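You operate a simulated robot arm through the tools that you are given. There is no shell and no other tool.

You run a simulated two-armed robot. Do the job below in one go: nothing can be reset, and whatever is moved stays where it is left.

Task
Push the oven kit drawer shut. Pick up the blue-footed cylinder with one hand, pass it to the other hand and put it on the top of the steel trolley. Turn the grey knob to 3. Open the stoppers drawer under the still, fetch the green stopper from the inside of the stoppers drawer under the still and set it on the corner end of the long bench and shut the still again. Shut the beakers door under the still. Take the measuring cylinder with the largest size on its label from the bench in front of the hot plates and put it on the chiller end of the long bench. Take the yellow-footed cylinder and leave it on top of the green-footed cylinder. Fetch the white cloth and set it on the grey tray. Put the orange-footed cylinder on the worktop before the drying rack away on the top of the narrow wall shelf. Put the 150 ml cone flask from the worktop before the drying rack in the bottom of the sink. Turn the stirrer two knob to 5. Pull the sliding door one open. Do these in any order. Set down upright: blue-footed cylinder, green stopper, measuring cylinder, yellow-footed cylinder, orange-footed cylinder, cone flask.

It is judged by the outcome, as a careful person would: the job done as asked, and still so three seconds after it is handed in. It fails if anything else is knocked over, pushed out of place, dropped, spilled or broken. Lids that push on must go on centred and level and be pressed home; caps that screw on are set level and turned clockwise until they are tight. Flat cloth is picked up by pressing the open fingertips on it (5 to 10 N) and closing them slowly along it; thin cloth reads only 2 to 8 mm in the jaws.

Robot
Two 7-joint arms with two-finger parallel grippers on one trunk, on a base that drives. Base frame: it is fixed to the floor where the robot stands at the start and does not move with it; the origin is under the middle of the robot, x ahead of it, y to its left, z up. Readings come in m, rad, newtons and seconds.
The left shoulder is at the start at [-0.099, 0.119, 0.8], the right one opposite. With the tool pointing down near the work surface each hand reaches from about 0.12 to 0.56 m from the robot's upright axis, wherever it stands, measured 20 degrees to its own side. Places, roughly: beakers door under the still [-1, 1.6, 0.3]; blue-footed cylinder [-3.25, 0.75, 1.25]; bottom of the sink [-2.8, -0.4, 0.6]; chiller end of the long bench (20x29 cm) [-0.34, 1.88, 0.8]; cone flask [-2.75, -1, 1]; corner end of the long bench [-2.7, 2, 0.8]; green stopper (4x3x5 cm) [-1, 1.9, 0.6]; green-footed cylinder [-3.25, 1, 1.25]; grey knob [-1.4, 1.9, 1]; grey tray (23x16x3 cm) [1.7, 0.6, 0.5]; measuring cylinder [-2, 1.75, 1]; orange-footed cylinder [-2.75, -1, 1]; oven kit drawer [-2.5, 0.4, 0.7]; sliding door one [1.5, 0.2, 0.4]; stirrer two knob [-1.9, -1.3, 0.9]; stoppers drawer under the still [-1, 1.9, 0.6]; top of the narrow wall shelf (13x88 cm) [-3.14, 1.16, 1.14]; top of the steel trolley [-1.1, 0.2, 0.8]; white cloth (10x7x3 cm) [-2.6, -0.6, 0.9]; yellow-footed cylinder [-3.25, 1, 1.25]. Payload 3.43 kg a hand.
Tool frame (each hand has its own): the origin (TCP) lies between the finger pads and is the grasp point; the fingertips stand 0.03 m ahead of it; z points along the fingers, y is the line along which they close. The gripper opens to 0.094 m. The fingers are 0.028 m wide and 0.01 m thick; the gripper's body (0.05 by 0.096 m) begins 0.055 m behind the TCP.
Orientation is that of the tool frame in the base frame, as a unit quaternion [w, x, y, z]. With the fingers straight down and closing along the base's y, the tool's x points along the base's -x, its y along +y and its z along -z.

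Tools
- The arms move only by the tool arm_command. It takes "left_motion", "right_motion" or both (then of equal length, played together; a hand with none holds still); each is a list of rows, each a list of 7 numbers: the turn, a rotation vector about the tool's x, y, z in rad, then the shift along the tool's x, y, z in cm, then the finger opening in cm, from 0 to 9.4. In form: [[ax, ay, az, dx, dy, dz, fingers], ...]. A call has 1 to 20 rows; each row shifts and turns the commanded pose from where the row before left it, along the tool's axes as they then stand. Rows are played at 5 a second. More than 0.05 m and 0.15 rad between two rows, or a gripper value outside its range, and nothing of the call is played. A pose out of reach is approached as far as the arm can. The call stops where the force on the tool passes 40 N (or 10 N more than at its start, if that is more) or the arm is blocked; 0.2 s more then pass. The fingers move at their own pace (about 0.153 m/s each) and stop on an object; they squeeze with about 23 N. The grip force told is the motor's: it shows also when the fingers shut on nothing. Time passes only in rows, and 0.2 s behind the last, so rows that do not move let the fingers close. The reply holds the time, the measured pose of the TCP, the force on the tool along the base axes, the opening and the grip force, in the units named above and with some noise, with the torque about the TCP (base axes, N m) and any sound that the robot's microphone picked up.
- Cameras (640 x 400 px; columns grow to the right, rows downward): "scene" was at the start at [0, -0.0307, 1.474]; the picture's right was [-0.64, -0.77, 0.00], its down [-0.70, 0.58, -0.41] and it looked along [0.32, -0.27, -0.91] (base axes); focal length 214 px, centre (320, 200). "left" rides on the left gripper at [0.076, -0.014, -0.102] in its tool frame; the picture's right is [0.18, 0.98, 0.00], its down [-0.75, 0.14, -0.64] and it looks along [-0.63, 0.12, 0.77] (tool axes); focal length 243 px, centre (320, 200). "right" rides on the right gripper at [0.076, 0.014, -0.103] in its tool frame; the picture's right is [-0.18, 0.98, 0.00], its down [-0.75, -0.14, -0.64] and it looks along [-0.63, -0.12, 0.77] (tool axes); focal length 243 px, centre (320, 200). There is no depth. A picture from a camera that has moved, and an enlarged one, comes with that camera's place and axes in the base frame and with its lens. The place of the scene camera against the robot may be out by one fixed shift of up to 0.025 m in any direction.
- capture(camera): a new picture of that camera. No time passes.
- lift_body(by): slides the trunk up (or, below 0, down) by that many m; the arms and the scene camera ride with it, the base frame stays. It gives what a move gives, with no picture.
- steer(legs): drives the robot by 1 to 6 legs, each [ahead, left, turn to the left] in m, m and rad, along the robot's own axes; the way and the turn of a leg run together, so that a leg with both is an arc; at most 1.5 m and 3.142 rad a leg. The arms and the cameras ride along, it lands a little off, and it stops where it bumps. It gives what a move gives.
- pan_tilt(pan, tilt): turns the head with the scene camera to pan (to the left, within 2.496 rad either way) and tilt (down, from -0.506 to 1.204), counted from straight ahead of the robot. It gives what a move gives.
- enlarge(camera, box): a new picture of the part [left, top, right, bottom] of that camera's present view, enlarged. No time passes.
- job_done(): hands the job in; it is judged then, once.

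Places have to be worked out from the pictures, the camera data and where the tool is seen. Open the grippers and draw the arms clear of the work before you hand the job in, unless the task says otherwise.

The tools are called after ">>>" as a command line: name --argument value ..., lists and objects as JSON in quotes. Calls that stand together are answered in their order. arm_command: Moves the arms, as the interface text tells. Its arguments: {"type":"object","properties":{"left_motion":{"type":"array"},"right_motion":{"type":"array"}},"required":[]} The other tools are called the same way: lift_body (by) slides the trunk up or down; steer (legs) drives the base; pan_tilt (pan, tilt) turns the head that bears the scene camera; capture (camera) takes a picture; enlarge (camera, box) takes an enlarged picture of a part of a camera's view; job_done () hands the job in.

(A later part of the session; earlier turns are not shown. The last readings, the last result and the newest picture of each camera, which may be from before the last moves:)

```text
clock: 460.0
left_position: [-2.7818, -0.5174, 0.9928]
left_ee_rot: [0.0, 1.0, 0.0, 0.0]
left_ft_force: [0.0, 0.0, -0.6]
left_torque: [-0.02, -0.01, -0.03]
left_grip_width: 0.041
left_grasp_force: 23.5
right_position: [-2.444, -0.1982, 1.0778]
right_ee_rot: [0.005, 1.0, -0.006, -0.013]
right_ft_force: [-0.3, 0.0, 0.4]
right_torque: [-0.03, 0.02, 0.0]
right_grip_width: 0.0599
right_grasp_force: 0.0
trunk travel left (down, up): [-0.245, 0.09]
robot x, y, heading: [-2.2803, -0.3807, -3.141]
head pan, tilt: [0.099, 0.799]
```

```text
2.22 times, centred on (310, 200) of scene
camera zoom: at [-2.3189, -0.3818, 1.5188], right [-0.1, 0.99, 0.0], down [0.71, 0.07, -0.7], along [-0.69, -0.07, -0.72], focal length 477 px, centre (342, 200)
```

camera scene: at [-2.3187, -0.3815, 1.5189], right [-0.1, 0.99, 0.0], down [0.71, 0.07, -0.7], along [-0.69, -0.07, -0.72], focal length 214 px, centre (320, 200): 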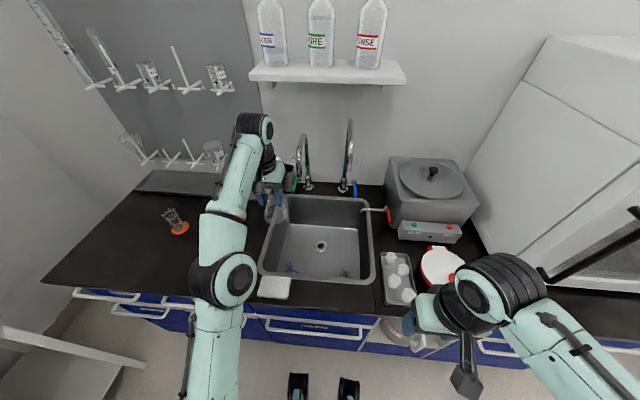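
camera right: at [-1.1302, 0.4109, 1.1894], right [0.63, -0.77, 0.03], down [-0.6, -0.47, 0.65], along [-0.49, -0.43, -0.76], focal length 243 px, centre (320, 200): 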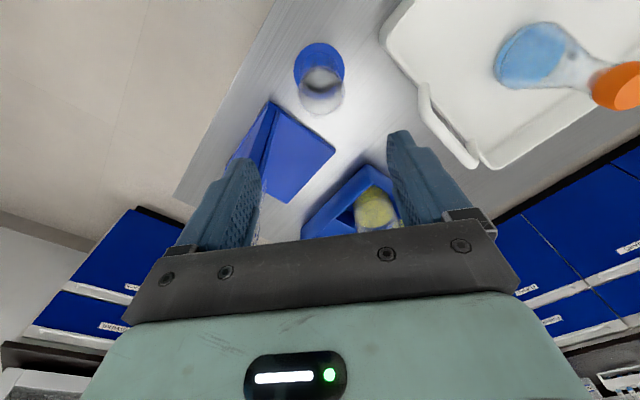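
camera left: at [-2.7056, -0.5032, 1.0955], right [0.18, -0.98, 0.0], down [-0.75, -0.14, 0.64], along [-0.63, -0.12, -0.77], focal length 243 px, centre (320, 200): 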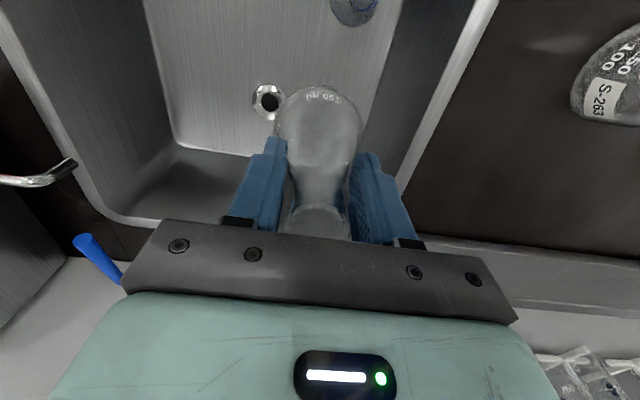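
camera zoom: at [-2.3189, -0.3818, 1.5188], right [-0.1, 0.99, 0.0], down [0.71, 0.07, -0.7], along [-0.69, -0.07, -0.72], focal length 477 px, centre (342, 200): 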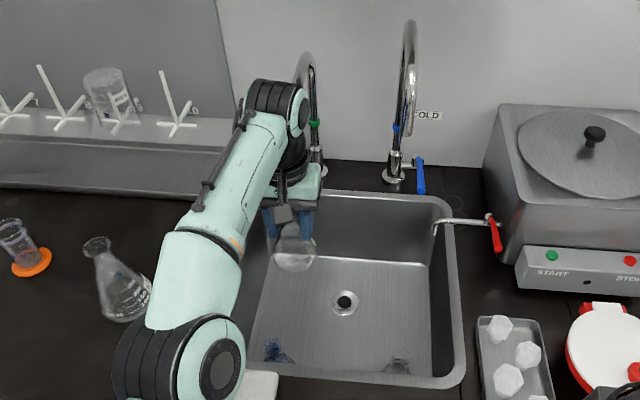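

Clear so far. I lower the trunk by 12 cm (bringing the flask down into the sink), then check.

>>> arm_command --left_motion '[[0, 0, 0, -1.2, 0, 0, 0]]'

>>> lift_body --by -0.1

>>> capture --camera "left"

>>> enlarge --camera "scene" --box '[220, 110, 400, 290]'

```text
clock: 460.4
left_position: [-2.7892, -0.521, 0.9921]
left_ee_rot: [0.001, 1.0, 0.0, 0.001]
left_ft_force: [0.1, 0.8, -0.5]
left_torque: [-0.01, 0.02, 0.01]
left_grip_width: 0.0404
left_grasp_force: 22.2
left hand out of reach, approached as far as the arm can: row 1
right_position: [-2.4441, -0.1969, 1.0769]
right_ee_rot: [0.005, 1.0, -0.006, -0.013]
right_ft_force: [-0.4, -0.2, 0.7]
right_torque: [0.0, -0.03, -0.05]
right_grip_width: 0.0598
right_grasp_force: 0.1
trunk travel left (down, up): [-0.245, 0.09]
robot x, y, heading: [-2.2798, -0.3793, -3.137]
head pan, tilt: [0.099, 0.799]
```

```text
clock: 461.8
left_position: [-2.7783, -0.5188, 0.8743]
left_ee_rot: [-0.001, 1.0, 0.001, 0.017]
left_ft_force: [0.4, -0.8, -0.5]
left_torque: [-0.01, 0.03, -0.03]
left_grip_width: 0.0407
left_grasp_force: 23.5
right_position: [-2.444, -0.1987, 0.977]
right_ee_rot: [0.005, 1.0, -0.006, -0.014]
right_ft_force: [-0.7, 0.3, -0.1]
right_torque: [0.01, 0.0, -0.02]
right_grip_width: 0.0601
right_grasp_force: 0.0
trunk travel left (down, up): [-0.145, 0.19]
robot x, y, heading: [-2.2812, -0.3851, -3.134]
head pan, tilt: [0.099, 0.799]
```

```text
taken
camera left: at [-2.7069, -0.5056, 0.979], right [0.18, -0.98, 0.01], down [-0.78, -0.14, 0.62], along [-0.6, -0.12, -0.79], focal length 243 px, centre (320, 200)
```

left: 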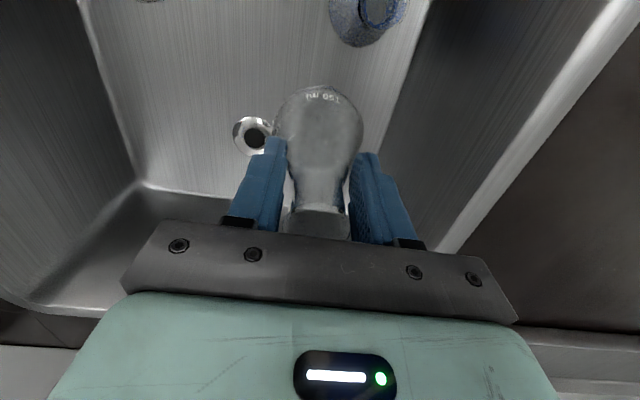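

```text
2.22 times, centred on (310, 200) of scene
camera zoom: at [-2.3265, -0.3821, 1.4211], right [-0.1, 0.99, 0.0], down [0.71, 0.07, -0.7], along [-0.69, -0.07, -0.72], focal length 477 px, centre (342, 200)
```

zoom: 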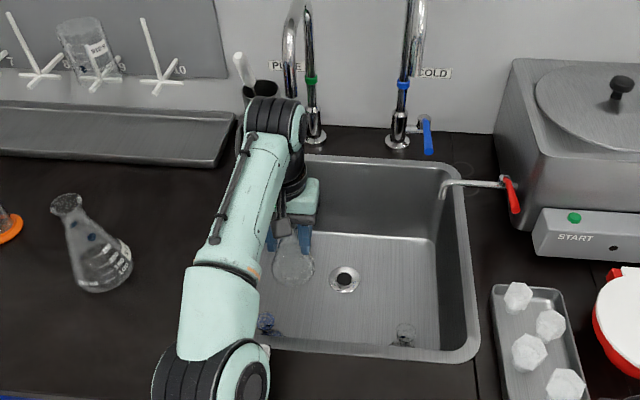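

I level the hand again and lower further, then in small steps to the sink floor.

>>> arm_command --left_motion '[[-0.002, -0.034, 0.002, 0, 0, 1, 0], [0, 0, 0, 0, 0, 2, 0], [0, 0, 0, 0, 0, 2, 0], [0, 0, 0, 0, 0, 1.5, 0]]'

>>> arm_command --left_motion '[[0, 0, 0, 0, 0, 0.7, 0], [0, 0, 0, 0, 0, 0.7, 0]]'

>>> capture --camera "left"

```text
clock: 462.8
left_position: [-2.7789, -0.5181, 0.809]
left_ee_rot: [0.001, 1.0, -0.002, 0.0]
left_ft_force: [1.0, -0.8, -0.8]
left_torque: [-0.04, -0.04, -0.01]
left_grip_width: 0.0407
left_grasp_force: 23.0
left hand out of reach, approached as far as the arm can: row 1
right_position: [-2.4428, -0.1991, 0.9783]
right_ee_rot: [0.005, 1.0, -0.006, -0.014]
right_ft_force: [0.0, 0.4, -0.5]
right_torque: [0.03, -0.02, 0.01]
right_grip_width: 0.0599
right_grasp_force: 0.1
trunk travel left (down, up): [-0.145, 0.19]
robot x, y, heading: [-2.2775, -0.3814, -3.135]
head pan, tilt: [0.099, 0.799]
```

```text
clock: 463.4
left_position: [-2.7792, -0.5184, 0.7961]
left_ee_rot: [0.001, 1.0, -0.001, 0.0]
left_ft_force: [-0.7, 0.1, -1.3]
left_torque: [0.0, -0.02, -0.01]
left_grip_width: 0.0408
left_grasp_force: 23.1
right_position: [-2.4424, -0.1986, 0.9784]
right_ee_rot: [0.005, 1.0, -0.006, -0.014]
right_ft_force: [0.3, 0.5, -0.1]
right_torque: [-0.04, -0.08, 0.01]
right_grip_width: 0.0601
right_grasp_force: 0.0
trunk travel left (down, up): [-0.145, 0.19]
robot x, y, heading: [-2.2794, -0.3802, -3.137]
head pan, tilt: [0.099, 0.799]
```

```text
taken
camera left: at [-2.7038, -0.5048, 0.8973], right [0.18, -0.98, 0.0], down [-0.75, -0.14, 0.64], along [-0.63, -0.12, -0.77], focal length 243 px, centre (320, 200)
```

left: 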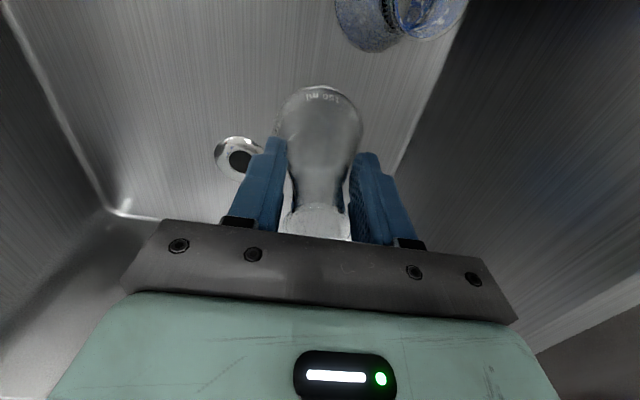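

Good separation from the other flask. I continue down in small steps to feel the floor.

>>> arm_command --left_motion '[[0, 0, 0, 0, 0, 0.5, 0], [0, 0, 0, 0, 0, 0.5, 0]]'

>>> arm_command --left_motion '[[0, 0, 0, 0, 0, 0.4, 0], [0, 0, 0, 0, 0, 0.4, 0]]'

>>> arm_command --left_motion '[[0, 0, 0, 0, 0, 0.4, 0], [0, 0, 0, 0, 0, 0.4, 0]]'

```text
clock: 463.9
left_position: [-2.7782, -0.5188, 0.785]
left_ee_rot: [0.001, 1.0, -0.002, 0.0]
left_ft_force: [0.2, -0.2, -1.1]
left_torque: [0.05, -0.01, -0.01]
left_grip_width: 0.0408
left_grasp_force: 23.2
right_position: [-2.4429, -0.1991, 0.9786]
right_ee_rot: [0.004, 1.0, -0.007, -0.013]
right_ft_force: [-0.9, -0.3, -0.2]
right_torque: [-0.02, -0.04, -0.03]
right_grip_width: 0.0601
right_grasp_force: 0.0
trunk travel left (down, up): [-0.145, 0.19]
robot x, y, heading: [-2.28, -0.38, -3.138]
head pan, tilt: [0.099, 0.799]
```

```text
clock: 464.6
left_position: [-2.7794, -0.5194, 0.7771]
left_ee_rot: [0.001, 1.0, -0.002, 0.0]
left_ft_force: [-0.3, 0.6, -0.3]
left_torque: [-0.02, -0.01, 0.01]
left_grip_width: 0.0407
left_grasp_force: 22.7
right_position: [-2.4435, -0.1984, 0.9777]
right_ee_rot: [0.005, 1.0, -0.006, -0.014]
right_ft_force: [0.3, 0.7, 0.7]
right_torque: [0.01, 0.02, 0.01]
right_grip_width: 0.0602
right_grasp_force: 0.1
trunk travel left (down, up): [-0.145, 0.19]
robot x, y, heading: [-2.2807, -0.3833, -3.14]
head pan, tilt: [0.099, 0.799]
```

```text
clock: 465.1
left_position: [-2.7781, -0.5197, 0.7695]
left_ee_rot: [0.001, 1.0, -0.001, 0.001]
left_ft_force: [0.0, 0.2, -0.2]
left_torque: [-0.04, -0.03, 0.01]
left_grip_width: 0.0406
left_grasp_force: 22.8
right_position: [-2.4432, -0.1988, 0.9774]
right_ee_rot: [0.005, 1.0, -0.006, -0.014]
right_ft_force: [0.5, -0.5, 0.2]
right_torque: [0.02, 0.01, 0.01]
right_grip_width: 0.0602
right_grasp_force: 0.0
trunk travel left (down, up): [-0.145, 0.19]
robot x, y, heading: [-2.279, -0.3808, -3.138]
head pan, tilt: [0.099, 0.799]
```

No contact yet; I go on a few millimetres at a time.

>>> arm_command --left_motion '[[0, 0, 0, 0, 0, 0.4, 0], [0, 0, 0, 0, 0, 0.4, 0]]'

>>> arm_command --left_motion '[[0, 0, 0, 0, 0, 0.4, 0], [0, 0, 0, 0, 0, 0.4, 0]]'

>>> capture --camera "left"

```text
clock: 465.8
left_position: [-2.7791, -0.5188, 0.7602]
left_ee_rot: [0.001, 1.0, -0.001, 0.0]
left_ft_force: [0.4, -0.3, -0.2]
left_torque: [0.02, -0.01, 0.0]
left_grip_width: 0.0407
left_grasp_force: 23.3
right_position: [-2.4435, -0.1989, 0.978]
right_ee_rot: [0.005, 1.0, -0.006, -0.014]
right_ft_force: [0.4, -0.6, 0.2]
right_torque: [-0.02, 0.0, -0.02]
right_grip_width: 0.0601
right_grasp_force: 0.1
trunk travel left (down, up): [-0.145, 0.19]
robot x, y, heading: [-2.2829, -0.3817, -3.138]
head pan, tilt: [0.099, 0.799]
```

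```text
clock: 466.4
left_position: [-2.778, -0.5181, 0.7522]
left_ee_rot: [0.001, 1.0, -0.002, 0.0]
left_ft_force: [-0.3, 0.8, -1.5]
left_torque: [-0.02, 0.0, 0.0]
left_grip_width: 0.0402
left_grasp_force: 23.3
right_position: [-2.4423, -0.1984, 0.9782]
right_ee_rot: [0.006, 1.0, -0.006, -0.014]
right_ft_force: [-0.1, 0.1, -0.2]
right_torque: [0.01, 0.0, -0.02]
right_grip_width: 0.06
right_grasp_force: 0.1
trunk travel left (down, up): [-0.145, 0.19]
robot x, y, heading: [-2.2771, -0.3845, -3.145]
head pan, tilt: [0.099, 0.799]
```

```text
taken
camera left: at [-2.7022, -0.5048, 0.8548], right [0.18, -0.98, 0.0], down [-0.75, -0.14, 0.64], along [-0.63, -0.12, -0.77], focal length 243 px, centre (320, 200)
```

left: 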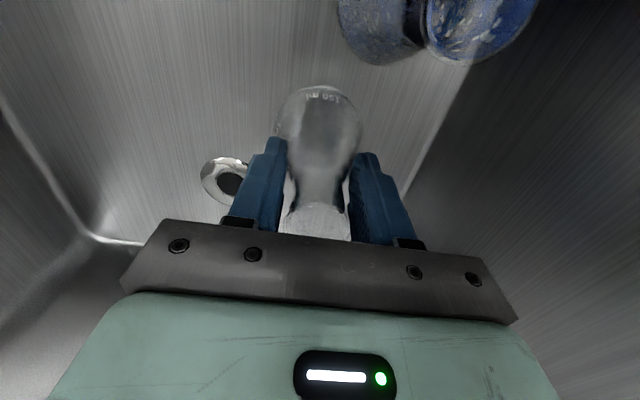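

The neighbour's rim triangulates to z≈0.755, so the floor is near 0.635. I continue down ~2.5 cm in small steps.

>>> arm_command --left_motion '[[0, 0, 0, 0, 0, 0.5, 0], [0, 0, 0, 0, 0, 0.5, 0], [0, 0, 0, 0, 0, 0.3, 0]]'

>>> arm_command --left_motion '[[0, 0, 0, 0, 0, 0.3, 0], [0, 0, 0, 0, 0, 0.3, 0]]'

>>> arm_command --left_motion '[[0, 0, 0, 0, 0, 0.3, 0], [0, 0, 0, 0, 0, 0.3, 0]]'

```text
clock: 467.1
left_position: [-2.7781, -0.5191, 0.7442]
left_ee_rot: [0.0, 1.0, -0.001, -0.003]
left_ft_force: [4.9, -1.2, 26.4]
left_torque: [-0.08, -0.47, 0.05]
left_grip_width: 0.0401
left_grasp_force: 23.2
right_position: [-2.4423, -0.199, 0.9785]
right_ee_rot: [0.006, 1.0, -0.007, -0.015]
right_ft_force: [-0.1, 0.7, 1.4]
right_torque: [0.01, 0.0, 0.0]
right_grip_width: 0.0601
right_grasp_force: 0.0
trunk travel left (down, up): [-0.145, 0.19]
robot x, y, heading: [-2.2779, -0.3871, -3.142]
head pan, tilt: [0.099, 0.799]
```

```text
clock: 467.6
left_position: [-2.7812, -0.5192, 0.7457]
left_ee_rot: [-0.001, 1.0, 0.0, -0.006]
left_ft_force: [4.4, 0.3, 11.6]
left_torque: [-0.08, -0.29, 0.01]
left_grip_width: 0.0404
left_grasp_force: 24.1
right_position: [-2.4418, -0.1988, 0.9772]
right_ee_rot: [0.005, 1.0, -0.006, -0.014]
right_ft_force: [-0.6, 0.7, -0.9]
right_torque: [-0.04, -0.01, -0.02]
right_grip_width: 0.06
right_grasp_force: 0.2
trunk travel left (down, up): [-0.145, 0.19]
robot x, y, heading: [-2.2805, -0.3806, -3.138]
head pan, tilt: [0.099, 0.799]
stopped in row 2 (left hand): the force on the tool passed its limit at 42 N (the readings are from after the stop); the commanded pose is now the measured one
```

```text
clock: 468.2
left_position: [-2.7821, -0.5187, 0.7441]
left_ee_rot: [-0.001, 1.0, 0.001, -0.01]
left_ft_force: [4.4, 0.3, 11.9]
left_torque: [-0.06, -0.22, 0.06]
left_grip_width: 0.0408
left_grasp_force: 22.7
right_position: [-2.4444, -0.1987, 0.9777]
right_ee_rot: [0.005, 1.0, -0.007, -0.012]
right_ft_force: [0.1, -0.6, 0.4]
right_torque: [0.02, -0.02, 0.02]
right_grip_width: 0.0598
right_grasp_force: 0.1
trunk travel left (down, up): [-0.145, 0.19]
robot x, y, heading: [-2.2831, -0.3835, -3.139]
head pan, tilt: [0.099, 0.799]
stopped in row 2 (left hand): the force on the tool passed its limit at 41 N (the readings are from after the stop); the commanded pose is now the measured one
```

The flask is on the sink floor (z≈0.656). I ease up slightly and open the fingers.

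>>> arm_command --left_motion '[[0, 0.01, 0, 0, 0, -0.15, 4.0], [0, 0, 0, 0, 0, 0, 4.4], [0, 0, 0, 0, 0, 0, 5], [0, 0, 0, 0, 0, 0, 6]]'

>>> capture --camera "left"

```text
clock: 469.2
left_position: [-2.7817, -0.5188, 0.7453]
left_ee_rot: [-0.001, 1.0, 0.0, -0.004]
left_ft_force: [0.8, -0.8, 0.2]
left_torque: [0.02, -0.03, 0.0]
left_grip_width: 0.0602
left_grasp_force: 0.0
right_position: [-2.4422, -0.1988, 0.9777]
right_ee_rot: [0.005, 1.0, -0.006, -0.014]
right_ft_force: [0.4, 0.2, -0.4]
right_torque: [-0.01, -0.01, -0.02]
right_grip_width: 0.06
right_grasp_force: 0.2
trunk travel left (down, up): [-0.145, 0.19]
robot x, y, heading: [-2.2809, -0.383, -3.133]
head pan, tilt: [0.099, 0.799]
```

```text
taken
camera left: at [-2.7054, -0.5062, 0.8456], right [0.18, -0.98, 0.0], down [-0.75, -0.14, 0.65], along [-0.64, -0.12, -0.76], focal length 243 px, centre (320, 200)
```

left: 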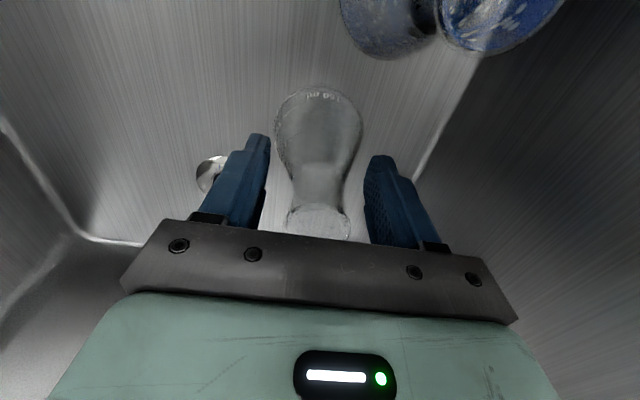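

The flask stands free. I raise the hand straight up, then lift the trunk to clear the sink.

>>> arm_command --left_motion '[[0, 0, 0, 0, 0, -1, 6.5], [0, 0, 0, 0, 0, -2, 6.5], [0, 0, 0, 0, 0, -3, 6.5], [0, 0, 0, 0, 0, -4, 6.5], [0, 0, 0, 0, 0, -3, 6.5]]'

>>> lift_body --by 0.15

>>> capture --camera "left"

>>> capture --camera "scene"

```text
clock: 470.4
left_position: [-2.7833, -0.5214, 0.8733]
left_ee_rot: [-0.001, 1.0, 0.0, -0.005]
left_ft_force: [0.5, -0.1, -0.2]
left_torque: [0.01, -0.01, 0.01]
left_grip_width: 0.0649
left_grasp_force: 0.0
right_position: [-2.443, -0.1979, 0.9775]
right_ee_rot: [0.005, 1.0, -0.005, -0.013]
right_ft_force: [0.0, 0.1, 0.3]
right_torque: [-0.04, 0.02, -0.03]
right_grip_width: 0.0598
right_grasp_force: 0.2
trunk travel left (down, up): [-0.145, 0.19]
robot x, y, heading: [-2.2799, -0.3813, -3.136]
head pan, tilt: [0.099, 0.799]
```

```text
clock: 472.2
left_position: [-2.7799, -0.5197, 1.0229]
left_ee_rot: [-0.001, 1.0, 0.0, -0.005]
left_ft_force: [0.3, -0.4, 0.6]
left_torque: [-0.01, 0.0, -0.01]
left_grip_width: 0.065
left_grasp_force: 0.0
right_position: [-2.4416, -0.1994, 1.1271]
right_ee_rot: [0.006, 1.0, -0.006, -0.012]
right_ft_force: [0.2, 0.1, 0.6]
right_torque: [0.01, 0.0, -0.01]
right_grip_width: 0.0599
right_grasp_force: 0.0
trunk travel left (down, up): [-0.295, 0.04]
robot x, y, heading: [-2.2766, -0.3834, -3.134]
head pan, tilt: [0.099, 0.799]
```

```text
taken
camera left: at [-2.7036, -0.5064, 1.1251], right [0.18, -0.98, 0.0], down [-0.75, -0.14, 0.65], along [-0.64, -0.12, -0.76], focal length 243 px, centre (320, 200)
```

left: 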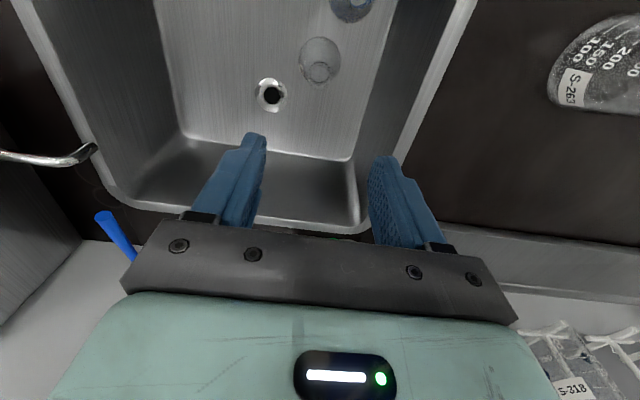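

```text
taken
camera scene: at [-2.3165, -0.382, 1.5727], right [-0.1, 0.99, 0.0], down [0.71, 0.07, -0.7], along [-0.69, -0.07, -0.72], focal length 214 px, centre (320, 200)
```

scene: 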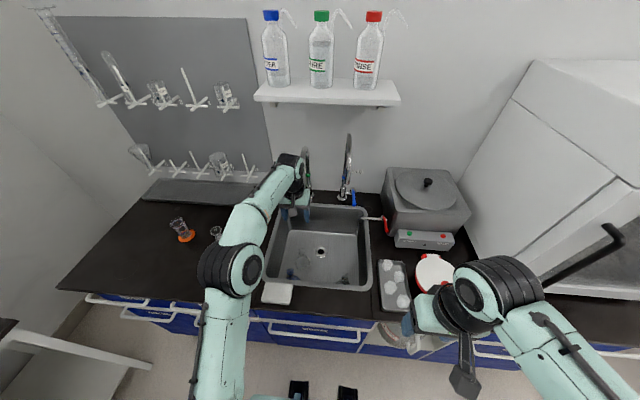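

The 150 ml flask stands upright in the sink. Next, the orange-footed cylinder: I retract the left hand, pitch it forward as I did for blue, and move to face it.

>>> arm_command --left_motion '[[0, 0, 0, 4, 0, -1, 7], [0, 0, 0, 4, 0, -1, 7], [0, 0, 0, 4, 0, 0, 7], [0, 0, 0, 4, 0, 0, 7], [0, 0, 0, 4, 0, 0, 7], [0, 0, 0, 4, 0, 0, 7]]'

>>> steer --legs '[[-0.05, 0.34, 0]]'

>>> arm_command --left_motion '[[0, -0.131, 0, 0, 0, 0, 7], [0, -0.131, 0, 0, 0, 0, 7], [0, -0.131, 0, 0, 0, 0, 7], [0, -0.131, 0, 0, 0, 0, 7], [0, -0.131, 0, 0, 0, 0, 7], [0, -0.131, 0, 0, 0, 0, 7], [0, -0.131, 0, 0, 0, 0, 7], [0, -0.131, 0, 0, 0, 0, 7]]'

>>> capture --camera "left"

>>> capture --camera "scene"

```text
clock: 473.6
left_position: [-2.5395, -0.5216, 1.0424]
left_ee_rot: [-0.001, 1.0, 0.0, -0.005]
left_ft_force: [0.1, 0.0, 0.7]
left_torque: [-0.03, 0.0, 0.0]
left_grip_width: 0.0699
left_grasp_force: 0.1
right_position: [-2.4419, -0.1987, 1.1291]
right_ee_rot: [0.006, 1.0, -0.006, -0.014]
right_ft_force: [-0.1, -0.5, -1.0]
right_torque: [0.0, 0.01, -0.01]
right_grip_width: 0.0599
right_grasp_force: 0.0
trunk travel left (down, up): [-0.295, 0.04]
robot x, y, heading: [-2.2782, -0.3819, -3.134]
head pan, tilt: [0.099, 0.799]
```

```text
clock: 477.1
left_position: [-2.4909, -0.8588, 1.0422]
left_ee_rot: [-0.001, 1.0, -0.002, -0.006]
left_ft_force: [1.0, 0.3, -0.1]
left_torque: [-0.03, 0.0, 0.04]
left_grip_width: 0.0703
left_grasp_force: 0.1
right_position: [-2.3922, -0.5366, 1.1285]
right_ee_rot: [0.006, 1.0, -0.007, -0.014]
right_ft_force: [-0.3, 0.1, 0.2]
right_torque: [0.0, -0.01, -0.02]
right_grip_width: 0.0598
right_grasp_force: 0.1
trunk travel left (down, up): [-0.295, 0.04]
robot x, y, heading: [-2.227, -0.7222, -3.139]
head pan, tilt: [0.099, 0.799]
```

```text
clock: 478.9
left_position: [-2.5349, -0.849, 1.0835]
left_ee_rot: [-0.002, 0.864, 0.0, -0.504]
left_ft_force: [-0.4, -0.2, -0.2]
left_torque: [-0.01, 0.0, -0.01]
left_grip_width: 0.0702
left_grasp_force: 0.2
left hand out of reach, approached as far as the arm can: row 6, 7, 8
right_position: [-2.3909, -0.5372, 1.1281]
right_ee_rot: [0.005, 1.0, -0.007, -0.013]
right_ft_force: [-0.4, -0.4, -0.4]
right_torque: [0.01, -0.03, 0.0]
right_grip_width: 0.0598
right_grasp_force: 0.0
trunk travel left (down, up): [-0.295, 0.04]
robot x, y, heading: [-2.2257, -0.724, -3.145]
head pan, tilt: [0.099, 0.799]
```

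```text
taken
camera left: at [-2.4089, -0.8362, 1.0671], right [0.09, -0.98, -0.16], down [0.19, -0.14, 0.97], along [-0.98, -0.12, 0.17], focal length 243 px, centre (320, 200)
```

left: 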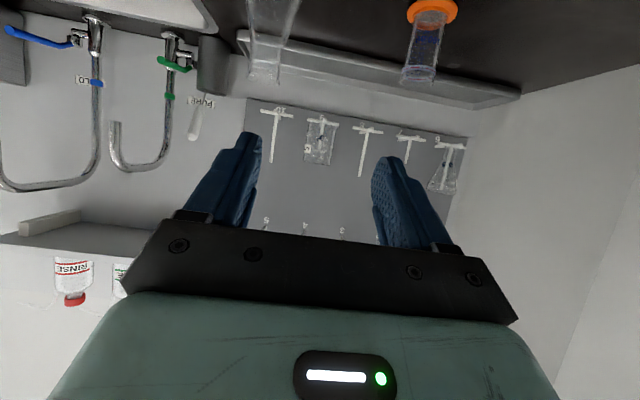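

```text
taken
camera scene: at [-2.2666, -0.721, 1.5728], right [-0.1, 0.99, 0.0], down [0.71, 0.07, -0.7], along [-0.69, -0.07, -0.72], focal length 214 px, centre (320, 200)
```

scene: 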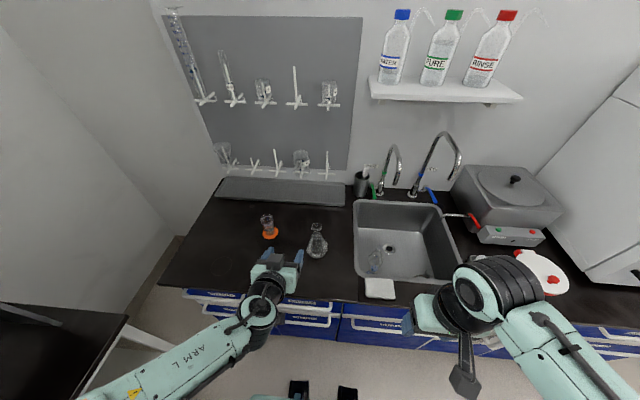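

Orange's axis is (-2.75, -0.982), rim ≈0.942. I lower the trunk, line up in y and approach to ~12 cm short.

>>> lift_body --by -0.12

>>> arm_command --left_motion '[[0, 0, 0, 0, 3.3, 0, 7], [0, 0, 0, 0, 3.3, 0, 7], [0, 0, 0, 0, 3.3, 0, 7], [0, 0, 0, 0, 3.3, 0, 7], [0, 0, 0, 0.2, 0, 3.3, 7], [0, 0, 0, 0.2, 0, 3.3, 7], [0, 0, 0, 0.2, 0, 3.3, 7]]'

>>> capture --camera "left"

```text
clock: 480.4
left_position: [-2.5357, -0.8493, 0.9639]
left_ee_rot: [-0.001, 0.863, 0.0, -0.505]
left_ft_force: [-0.5, -0.5, -0.3]
left_torque: [0.03, 0.03, 0.03]
left_grip_width: 0.07
left_grasp_force: 0.0
right_position: [-2.3906, -0.5357, 1.0084]
right_ee_rot: [0.005, 1.0, -0.007, -0.014]
right_ft_force: [-1.0, -0.3, 0.3]
right_torque: [0.0, -0.01, 0.01]
right_grip_width: 0.0598
right_grasp_force: 0.1
trunk travel left (down, up): [-0.175, 0.16]
robot x, y, heading: [-2.2271, -0.7229, -3.142]
head pan, tilt: [0.099, 0.799]
```

```text
clock: 482.0
left_position: [-2.6215, -0.9806, 0.911]
left_ee_rot: [-0.001, 0.863, 0.0, -0.505]
left_ft_force: [-0.6, 0.6, -0.5]
left_torque: [0.0, 0.04, -0.05]
left_grip_width: 0.0701
left_grasp_force: 0.1
right_position: [-2.3915, -0.5362, 1.0076]
right_ee_rot: [0.005, 1.0, -0.008, -0.013]
right_ft_force: [-0.2, -0.7, 0.5]
right_torque: [-0.02, 0.0, 0.01]
right_grip_width: 0.0601
right_grasp_force: 0.1
trunk travel left (down, up): [-0.175, 0.16]
robot x, y, heading: [-2.226, -0.7187, -3.142]
head pan, tilt: [0.099, 0.799]
```

```text
taken
camera left: at [-2.4941, -0.9672, 0.8949], right [0.09, -0.98, -0.16], down [0.19, -0.14, 0.97], along [-0.98, -0.11, 0.17], focal length 243 px, centre (320, 200)
```

left: 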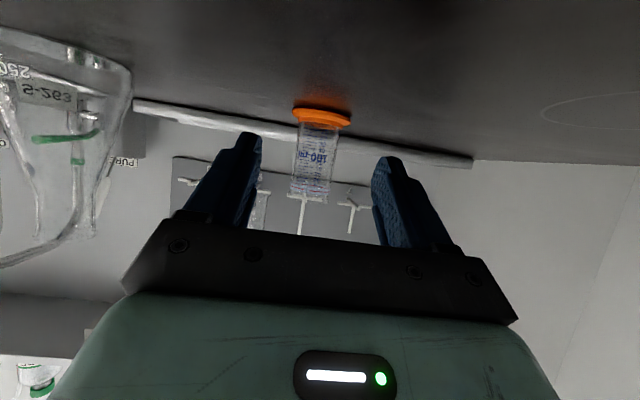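

I keep the hand a little higher (for the camera's clearance over the counter) and advance around the orange tube.

>>> arm_command --left_motion '[[0, 0, 0, -1.6, 0.1, 2.6, 6.4], [0, 0, 0, -1.6, 0.1, 2.6, 6.4], [0, 0, 0, -1.6, 0.1, 2.6, 6.4]]'

>>> capture --camera "left"

```text
clock: 482.8
left_position: [-2.7093, -0.9852, 0.9144]
left_ee_rot: [-0.002, 0.864, -0.001, -0.504]
left_ft_force: [-0.6, 0.1, -0.2]
left_torque: [-0.01, 0.02, 0.01]
left_grip_width: 0.0642
left_grasp_force: 0.0
right_position: [-2.3924, -0.5374, 1.0078]
right_ee_rot: [0.005, 1.0, -0.007, -0.013]
right_ft_force: [-0.6, 0.6, 1.0]
right_torque: [-0.02, 0.02, 0.03]
right_grip_width: 0.0601
right_grasp_force: 0.0
trunk travel left (down, up): [-0.175, 0.16]
robot x, y, heading: [-2.2244, -0.7235, -3.144]
head pan, tilt: [0.099, 0.799]
```

```text
taken
camera left: at [-2.5828, -0.9718, 0.8988], right [0.09, -0.98, -0.16], down [0.19, -0.14, 0.97], along [-0.98, -0.12, 0.17], focal length 243 px, centre (320, 200)
```

left: 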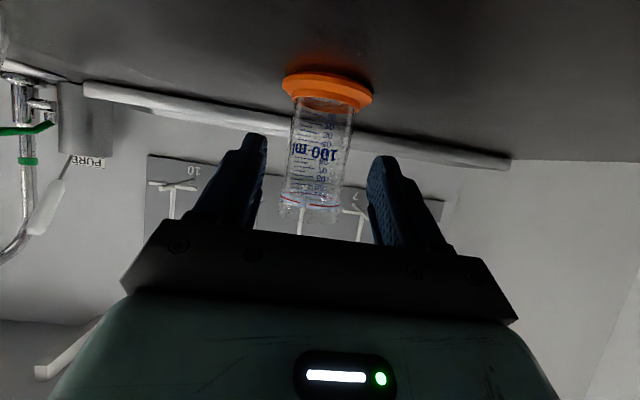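

Centred. I advance the last 3.3 cm and close.

>>> arm_command --left_motion '[[0, 0, 0, -1.75, 0, 2.85, 6.4], [0, 0, 0, 0, 0, 0, 5], [0, 0, 0, 0, 0, 0, 3], [0, 0, 0, 0, 0, 0, 0], [0, 0, 0, 0, 0, 0, 0]]'

>>> capture --camera "left"

```text
clock: 484.0
left_position: [-2.7426, -0.9838, 0.9159]
left_ee_rot: [-0.002, 0.863, -0.001, -0.504]
left_ft_force: [0.0, -0.1, 0.2]
left_torque: [0.0, -0.04, 0.0]
left_grip_width: 0.0438
left_grasp_force: 22.8
right_position: [-2.391, -0.5367, 1.0086]
right_ee_rot: [0.005, 1.0, -0.008, -0.012]
right_ft_force: [-1.2, -0.1, -0.4]
right_torque: [-0.06, 0.04, 0.01]
right_grip_width: 0.0602
right_grasp_force: 0.0
trunk travel left (down, up): [-0.175, 0.16]
robot x, y, heading: [-2.2261, -0.7171, -3.142]
head pan, tilt: [0.099, 0.799]
```

```text
taken
camera left: at [-2.6163, -0.9705, 0.8991], right [0.09, -0.98, -0.16], down [0.19, -0.14, 0.97], along [-0.98, -0.12, 0.17], focal length 243 px, centre (320, 200)
```

left: 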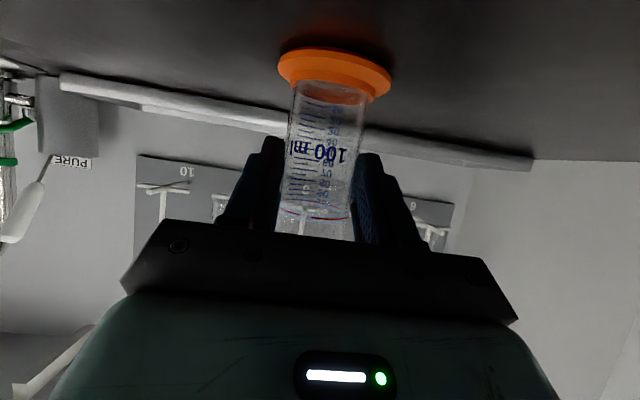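

Gripped (44 mm). I lift and draw it back clear of the counter.

>>> arm_command --left_motion '[[0, 0, 0, -0.9, 0, -0.5, 0], [0, 0, 0, -1.5, 0, -0.85, 0], [0, 0, 0, -2.6, 0, -1.5, 0], [0, 0, 0, 1.9, 0, -3.4, 0], [0, 0, 0, 1.9, 0, -3.4, 0], [0, 0, 0, 1.9, 0, -3.4, 0], [0, 0, 0, 1.9, 0, -3.4, 0], [0, 0, 0, 1.0, 0, -1.8, 0]]'

>>> capture --camera "left"

>>> capture --camera "scene"

```text
clock: 485.8
left_position: [-2.5649, -0.9829, 0.9752]
left_ee_rot: [-0.003, 0.863, -0.002, -0.505]
left_ft_force: [-0.4, -0.1, -1.2]
left_torque: [0.0, -0.04, 0.03]
left_grip_width: 0.0436
left_grasp_force: 23.2
right_position: [-2.3906, -0.536, 1.0074]
right_ee_rot: [0.005, 1.0, -0.008, -0.013]
right_ft_force: [-0.2, 0.8, -0.1]
right_torque: [-0.03, 0.04, -0.03]
right_grip_width: 0.0602
right_grasp_force: 0.1
trunk travel left (down, up): [-0.175, 0.16]
robot x, y, heading: [-2.2282, -0.7207, -3.137]
head pan, tilt: [0.099, 0.799]
```

```text
taken
camera left: at [-2.4375, -0.9696, 0.9586], right [0.09, -0.98, -0.16], down [0.19, -0.14, 0.97], along [-0.98, -0.11, 0.17], focal length 243 px, centre (320, 200)
```

left: 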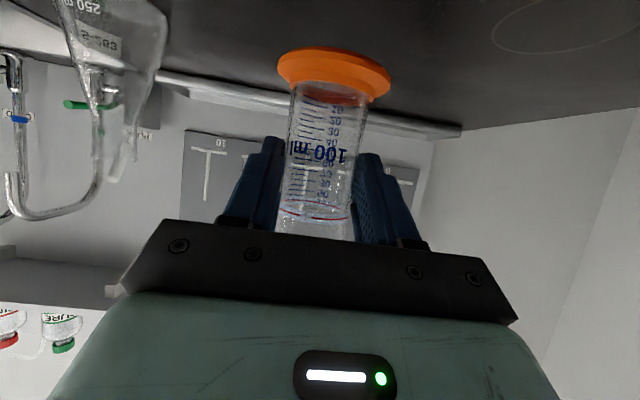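

```text
taken
camera scene: at [-2.2702, -0.7209, 1.4509], right [-0.1, 0.99, 0.0], down [0.71, 0.07, -0.7], along [-0.69, -0.07, -0.72], focal length 214 px, centre (320, 200)
```

scene: 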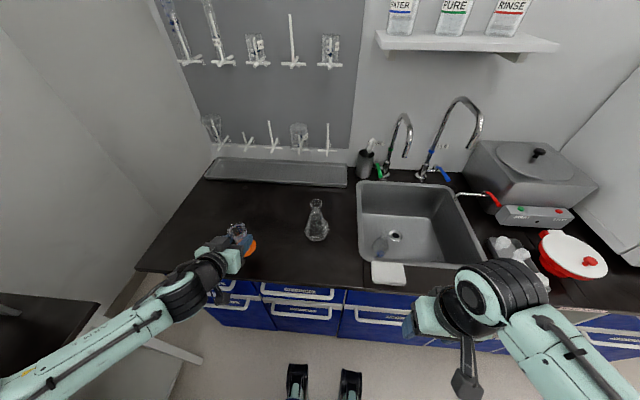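

Orange is held in the left hand. The cloth is right in front of the right hand, so I pick it up now too; first a look with the right camera.

>>> capture --camera "right"

>>> enlarge --camera "scene" --box '[350, 240, 430, 300]'

```text
taken
camera right: at [-2.3125, -0.5511, 1.1095], right [-0.2, -0.98, 0.02], down [-0.73, 0.16, 0.66], along [-0.65, 0.12, -0.75], focal length 243 px, centre (320, 200)
```

right: 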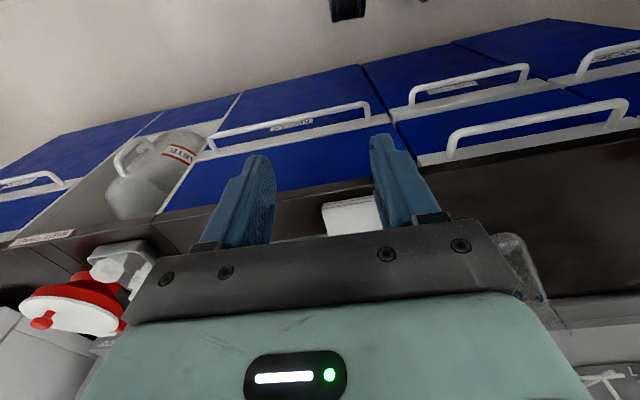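

```text
6.67 times, centred on (390, 270) of scene
camera zoom: at [-2.2702, -0.7209, 1.4509], right [-0.1, 0.99, 0.0], down [0.71, 0.07, -0.7], along [-0.69, -0.07, -0.72], focal length 1430 px, centre (-147, -267)
```

zoom: 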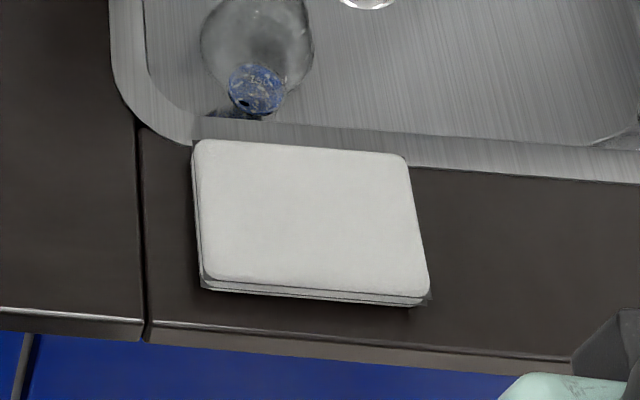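

The folded cloth spans about x −2.61…−2.55, y −0.62…−0.53, top ≈0.87–0.88. I level the right hand and move over its centre.

>>> arm_command --right_motion '[[0.01, 0.026, -0.016, 0, 0, 0, 5], [0, 0, 0, -4, 1, 0, 5], [0, 0, 0, -4, 1, 0, 5], [0, 0, 0, -4, 1, 0, 5], [0, 0, 0, -4, 1, 0, 5], [0, 0, 0, -3, 0, 2, 5], [0, 0, 0, 0, 0, 2, 5]]'

>>> capture --camera "right"

>>> enlarge --camera "scene" --box '[340, 220, 440, 300]'

```text
clock: 487.4
left_position: [-2.5644, -0.9828, 0.9747]
left_ee_rot: [-0.003, 0.863, -0.002, -0.505]
left_ft_force: [-0.4, -0.1, -1.6]
left_torque: [-0.04, -0.05, 0.03]
left_grip_width: 0.0437
left_grasp_force: 22.6
right_position: [-2.5802, -0.5775, 0.9682]
right_ee_rot: [0.001, 1.0, 0.002, -0.001]
right_ft_force: [0.3, 0.6, 0.3]
right_torque: [-0.03, 0.01, 0.01]
right_grip_width: 0.05
right_grasp_force: 0.2
trunk travel left (down, up): [-0.175, 0.16]
robot x, y, heading: [-2.2254, -0.7236, -3.147]
head pan, tilt: [0.099, 0.799]
```

```text
taken
camera right: at [-2.5033, -0.5911, 1.0715], right [-0.18, -0.98, 0.0], down [-0.75, 0.14, 0.64], along [-0.63, 0.12, -0.77], focal length 243 px, centre (320, 200)
```

right: 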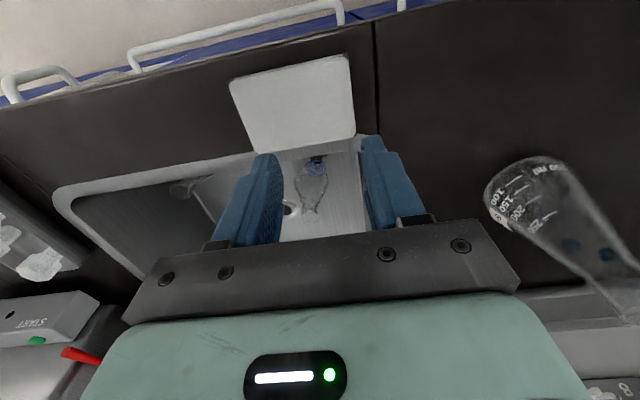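

```text
5.00 times, centred on (390, 260) of scene
camera zoom: at [-2.2701, -0.721, 1.4509], right [-0.1, 0.99, 0.0], down [0.71, 0.07, -0.7], along [-0.69, -0.07, -0.72], focal length 1072 px, centre (-30, -100)
```

zoom: 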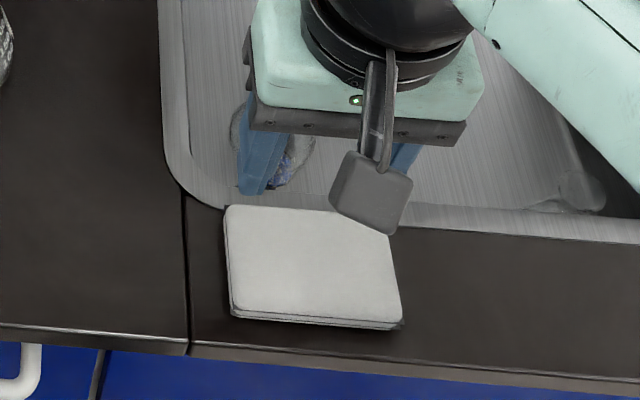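

The hand camera puts the cloth centre at (-2.5695, -0.5575). I centre over it and lower to light contact.

>>> arm_command --right_motion '[[0, 0, 0, 1.1, -2, 1, 4], [0, 0, 0, 0, 0, 2, 4], [0, 0, 0, 0, 0, 2, 4]]'

>>> capture --camera "right"

```text
clock: 488.2
left_position: [-2.5645, -0.9835, 0.9753]
left_ee_rot: [-0.002, 0.863, -0.001, -0.504]
left_ft_force: [0.3, 1.1, -0.7]
left_torque: [0.04, -0.03, 0.0]
left_grip_width: 0.0435
left_grasp_force: 23.5
right_position: [-2.568, -0.5573, 0.9172]
right_ee_rot: [0.001, 1.0, 0.0, -0.001]
right_ft_force: [0.1, -0.1, -0.1]
right_torque: [0.01, -0.02, 0.0]
right_grip_width: 0.04
right_grasp_force: 0.0
trunk travel left (down, up): [-0.175, 0.16]
robot x, y, heading: [-2.2292, -0.7203, -3.141]
head pan, tilt: [0.099, 0.799]
```

```text
taken
camera right: at [-2.492, -0.5706, 1.0205], right [-0.18, -0.98, 0.0], down [-0.75, 0.14, 0.64], along [-0.63, 0.12, -0.77], focal length 243 px, centre (320, 200)
```

right: 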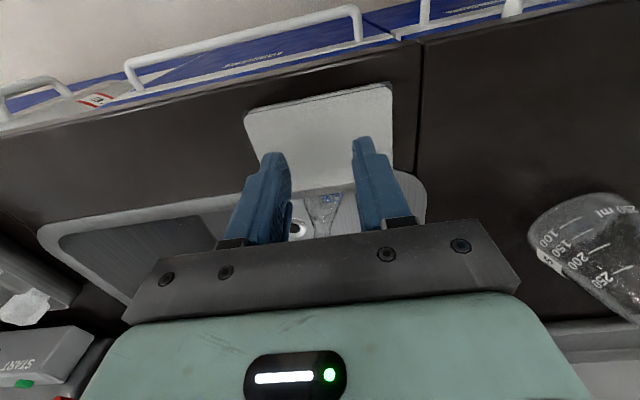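

Over the middle. I lower in 3–4 mm steps until light contact (5–10 N).

>>> arm_command --right_motion '[[0, 0, 0, 0, 0, 0.5, 4], [0, 0, 0, 0, 0, 0.4, 4]]'

>>> arm_command --right_motion '[[0, 0, 0, 0, 0, 0.4, 4]]'

>>> arm_command --right_motion '[[0, 0, 0, 0, 0, 0.3, 4]]'

```text
clock: 488.8
left_position: [-2.5644, -0.9834, 0.9744]
left_ee_rot: [-0.003, 0.864, -0.002, -0.504]
left_ft_force: [0.9, 1.3, -1.5]
left_torque: [-0.02, -0.02, 0.0]
left_grip_width: 0.0438
left_grasp_force: 22.9
right_position: [-2.5703, -0.5558, 0.9073]
right_ee_rot: [0.001, 1.0, 0.001, -0.001]
right_ft_force: [-0.2, 0.2, -0.7]
right_torque: [0.01, 0.03, -0.01]
right_grip_width: 0.0401
right_grasp_force: 0.0
trunk travel left (down, up): [-0.175, 0.16]
robot x, y, heading: [-2.2274, -0.7217, -3.142]
head pan, tilt: [0.099, 0.799]
```

```text
clock: 489.2
left_position: [-2.564, -0.9828, 0.9755]
left_ee_rot: [-0.002, 0.863, -0.002, -0.505]
left_ft_force: [-0.8, 0.3, -1.6]
left_torque: [-0.03, -0.05, -0.02]
left_grip_width: 0.0439
left_grasp_force: 23.1
right_position: [-2.5702, -0.5571, 0.9044]
right_ee_rot: [0.0, 1.0, 0.0, 0.0]
right_ft_force: [0.2, -0.1, 0.9]
right_torque: [-0.01, 0.01, 0.03]
right_grip_width: 0.04
right_grasp_force: 0.0
trunk travel left (down, up): [-0.175, 0.16]
robot x, y, heading: [-2.2277, -0.7225, -3.14]
head pan, tilt: [0.099, 0.799]
```

```text
clock: 489.6
left_position: [-2.564, -0.983, 0.9756]
left_ee_rot: [-0.002, 0.863, -0.001, -0.505]
left_ft_force: [-0.2, -0.2, -2.1]
left_torque: [0.02, -0.03, 0.01]
left_grip_width: 0.0436
left_grasp_force: 23.4
right_position: [-2.57, -0.5559, 0.9028]
right_ee_rot: [-0.001, 1.0, 0.001, -0.001]
right_ft_force: [-0.4, 0.1, 0.8]
right_torque: [0.03, -0.01, -0.01]
right_grip_width: 0.0402
right_grasp_force: 0.1
trunk travel left (down, up): [-0.175, 0.16]
robot x, y, heading: [-2.2283, -0.7198, -3.143]
head pan, tilt: [0.099, 0.799]
```

Not yet in firm contact; I continue with 2–3 mm steps.

>>> arm_command --right_motion '[[0, 0, 0, 0, 0, 0.3, 4]]'

>>> arm_command --right_motion '[[0, 0, 0, 0, 0, 0.3, 4]]'

>>> arm_command --right_motion '[[0, 0, 0, 0, 0, 0.3, 4]]'

```text
clock: 490.0
left_position: [-2.5624, -0.9837, 0.9761]
left_ee_rot: [-0.004, 0.863, -0.002, -0.506]
left_ft_force: [0.6, 0.6, -1.0]
left_torque: [0.03, -0.03, 0.03]
left_grip_width: 0.0435
left_grasp_force: 23.4
right_position: [-2.5696, -0.5575, 0.9012]
right_ee_rot: [0.001, 1.0, 0.0, -0.003]
right_ft_force: [7.2, 4.6, 25.3]
right_torque: [0.21, -0.35, 0.05]
right_grip_width: 0.0399
right_grasp_force: 0.2
trunk travel left (down, up): [-0.175, 0.16]
robot x, y, heading: [-2.2245, -0.7212, 3.141]
head pan, tilt: [0.099, 0.799]
```

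```text
clock: 490.4
left_position: [-2.5635, -0.9813, 0.975]
left_ee_rot: [-0.002, 0.864, -0.001, -0.504]
left_ft_force: [-0.2, 0.7, -1.1]
left_torque: [0.03, -0.04, -0.01]
left_grip_width: 0.0437
left_grasp_force: 23.0
right_position: [-2.5708, -0.5571, 0.9003]
right_ee_rot: [0.001, 1.0, 0.0, -0.004]
right_ft_force: [8.2, 1.5, 13.2]
right_torque: [0.07, -0.4, 0.01]
right_grip_width: 0.0399
right_grasp_force: 0.1
trunk travel left (down, up): [-0.175, 0.16]
robot x, y, heading: [-2.229, -0.7225, 3.142]
head pan, tilt: [0.099, 0.799]
stopped in row 1 (right hand): the force on the tool passed its limit at 44 N (the readings are from after the stop); the commanded pose is now the measured one
```

```text
clock: 491.0
left_position: [-2.5641, -0.9826, 0.9759]
left_ee_rot: [-0.003, 0.863, -0.001, -0.504]
left_ft_force: [0.0, -0.4, -0.7]
left_torque: [-0.01, -0.05, -0.03]
left_grip_width: 0.0439
left_grasp_force: 23.0
right_position: [-2.5701, -0.5576, 0.9015]
right_ee_rot: [0.001, 1.0, -0.001, -0.008]
right_ft_force: [8.1, 1.0, 13.8]
right_torque: [0.08, -0.42, -0.04]
right_grip_width: 0.0401
right_grasp_force: 0.5
trunk travel left (down, up): [-0.175, 0.16]
robot x, y, heading: [-2.224, -0.7213, 3.14]
head pan, tilt: [0.099, 0.799]
stopped in row 1 (right hand): the force on the tool passed its limit at 42 N (the readings are from after the stop); the commanded pose is now the measured one
```

Contact at tip z≈0.871. I ease the pressure to ~7 N and close the fingers slowly along the cloth.

>>> arm_command --right_motion '[[0, 0.012, 0, 0, 0, -0.06, 4], [0, 0, 0, 0, 0, 0, 3.6], [0, 0, 0, 0, 0, 0, 3.2], [0, 0, 0, 0, 0, 0, 2.8], [0, 0, 0, 0, 0, 0, 2.4], [0, 0, 0, 0, 0, 0, 2.0], [0, 0, 0, 0, 0, 0, 1.6], [0, 0, 0, 0, 0, 0, 1.2], [0, 0, 0, 0, 0, 0, 0.8], [0, 0, 0, 0, 0, 0, 0.4], [0, 0, 0, 0, 0, 0, 0], [0, 0, 0, 0, 0, 0, 0]]'

>>> capture --camera "right"

>>> enlarge --camera "scene" --box '[340, 220, 440, 300]'

```text
clock: 493.6
left_position: [-2.5638, -0.9823, 0.975]
left_ee_rot: [-0.002, 0.863, -0.002, -0.505]
left_ft_force: [-0.1, -0.3, -1.3]
left_torque: [-0.01, -0.01, 0.01]
left_grip_width: 0.0438
left_grasp_force: 22.9
right_position: [-2.5726, -0.5577, 0.9029]
right_ee_rot: [0.001, 1.0, -0.001, -0.003]
right_ft_force: [0.6, 5.2, 26.5]
right_torque: [0.16, -0.1, 0.0]
right_grip_width: 0.0
right_grasp_force: 23.7
trunk travel left (down, up): [-0.175, 0.16]
robot x, y, heading: [-2.2302, -0.721, 3.144]
head pan, tilt: [0.099, 0.799]
```

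```text
taken
camera right: at [-2.495, -0.571, 1.0048], right [-0.18, -0.98, 0.0], down [-0.75, 0.14, 0.65], along [-0.64, 0.12, -0.76], focal length 243 px, centre (320, 200)
```

right: 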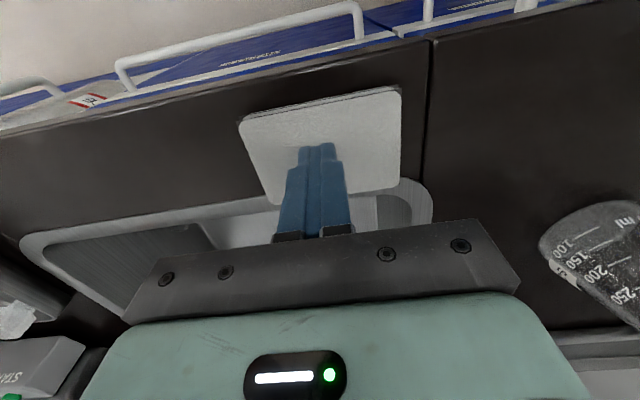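

```text
5.00 times, centred on (390, 260) of scene
camera zoom: at [-2.2689, -0.7208, 1.451], right [-0.1, 1.0, 0.0], down [0.71, 0.07, -0.7], along [-0.69, -0.07, -0.72], focal length 1072 px, centre (-30, -100)
```

zoom: 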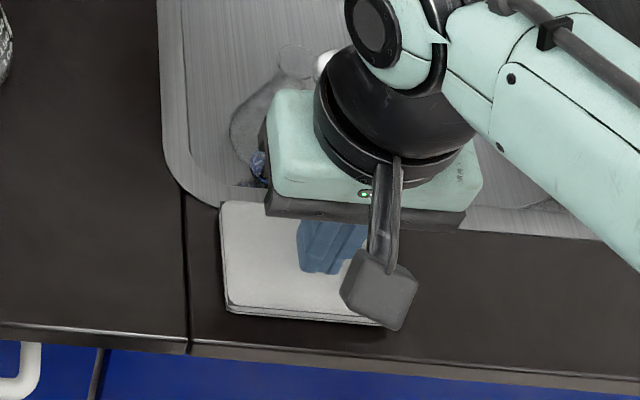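

The fingers closed on nothing: the folded cloth is stiff like a block. I'll grip it across its 7 cm side instead: raise, turn the right hand 90°, and open wide.

>>> arm_command --right_motion '[[0, 0, 0, 0, 0, -2, 0], [0, 0, 0, 0, 0, -4, 2], [0, 0, 0.143, 0, 0, 0, 8.6], [0, 0, 0.143, 0, 0, 0, 8.6], [0, 0, 0.143, 0, 0, 0, 8.6], [0, 0, 0.143, 0, 0, 0, 8.6], [0, 0, 0.143, 0, 0, 0, 8.6], [0, 0, 0.143, 0, 0, 0, 8.6], [0, 0, 0.143, 0, 0, 0, 8.6], [0, 0, 0.143, 0, 0, 0, 8.6], [0, 0, 0.143, 0, 0, 0, 8.6], [0, 0, 0.143, 0, 0, 0, 8.6], [0, 0, 0.141, 0, 0, 0, 8.6]]'

>>> capture --camera "right"

```text
clock: 496.4
left_position: [-2.5635, -0.9823, 0.9735]
left_ee_rot: [-0.002, 0.863, -0.001, -0.505]
left_ft_force: [0.1, -0.2, -1.4]
left_torque: [-0.02, 0.0, -0.01]
left_grip_width: 0.0438
left_grasp_force: 22.7
right_position: [-2.5714, -0.558, 0.9613]
right_ee_rot: [-0.002, -0.705, 0.709, 0.001]
right_ft_force: [-0.5, -0.5, 0.8]
right_torque: [-0.01, -0.01, 0.0]
right_grip_width: 0.0861
right_grasp_force: 0.1
trunk travel left (down, up): [-0.175, 0.16]
robot x, y, heading: [-2.2275, -0.7206, 3.142]
head pan, tilt: [0.099, 0.799]
```

```text
taken
camera right: at [-2.5863, -0.6323, 1.0651], right [-0.98, 0.19, 0.0], down [0.15, 0.75, 0.64], along [0.12, 0.63, -0.77], focal length 243 px, centre (320, 200)
```

right: 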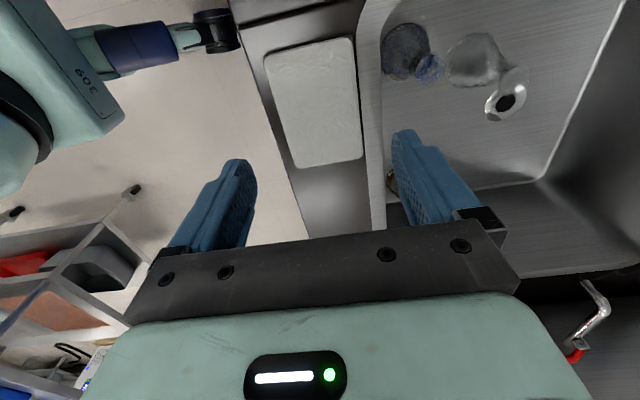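

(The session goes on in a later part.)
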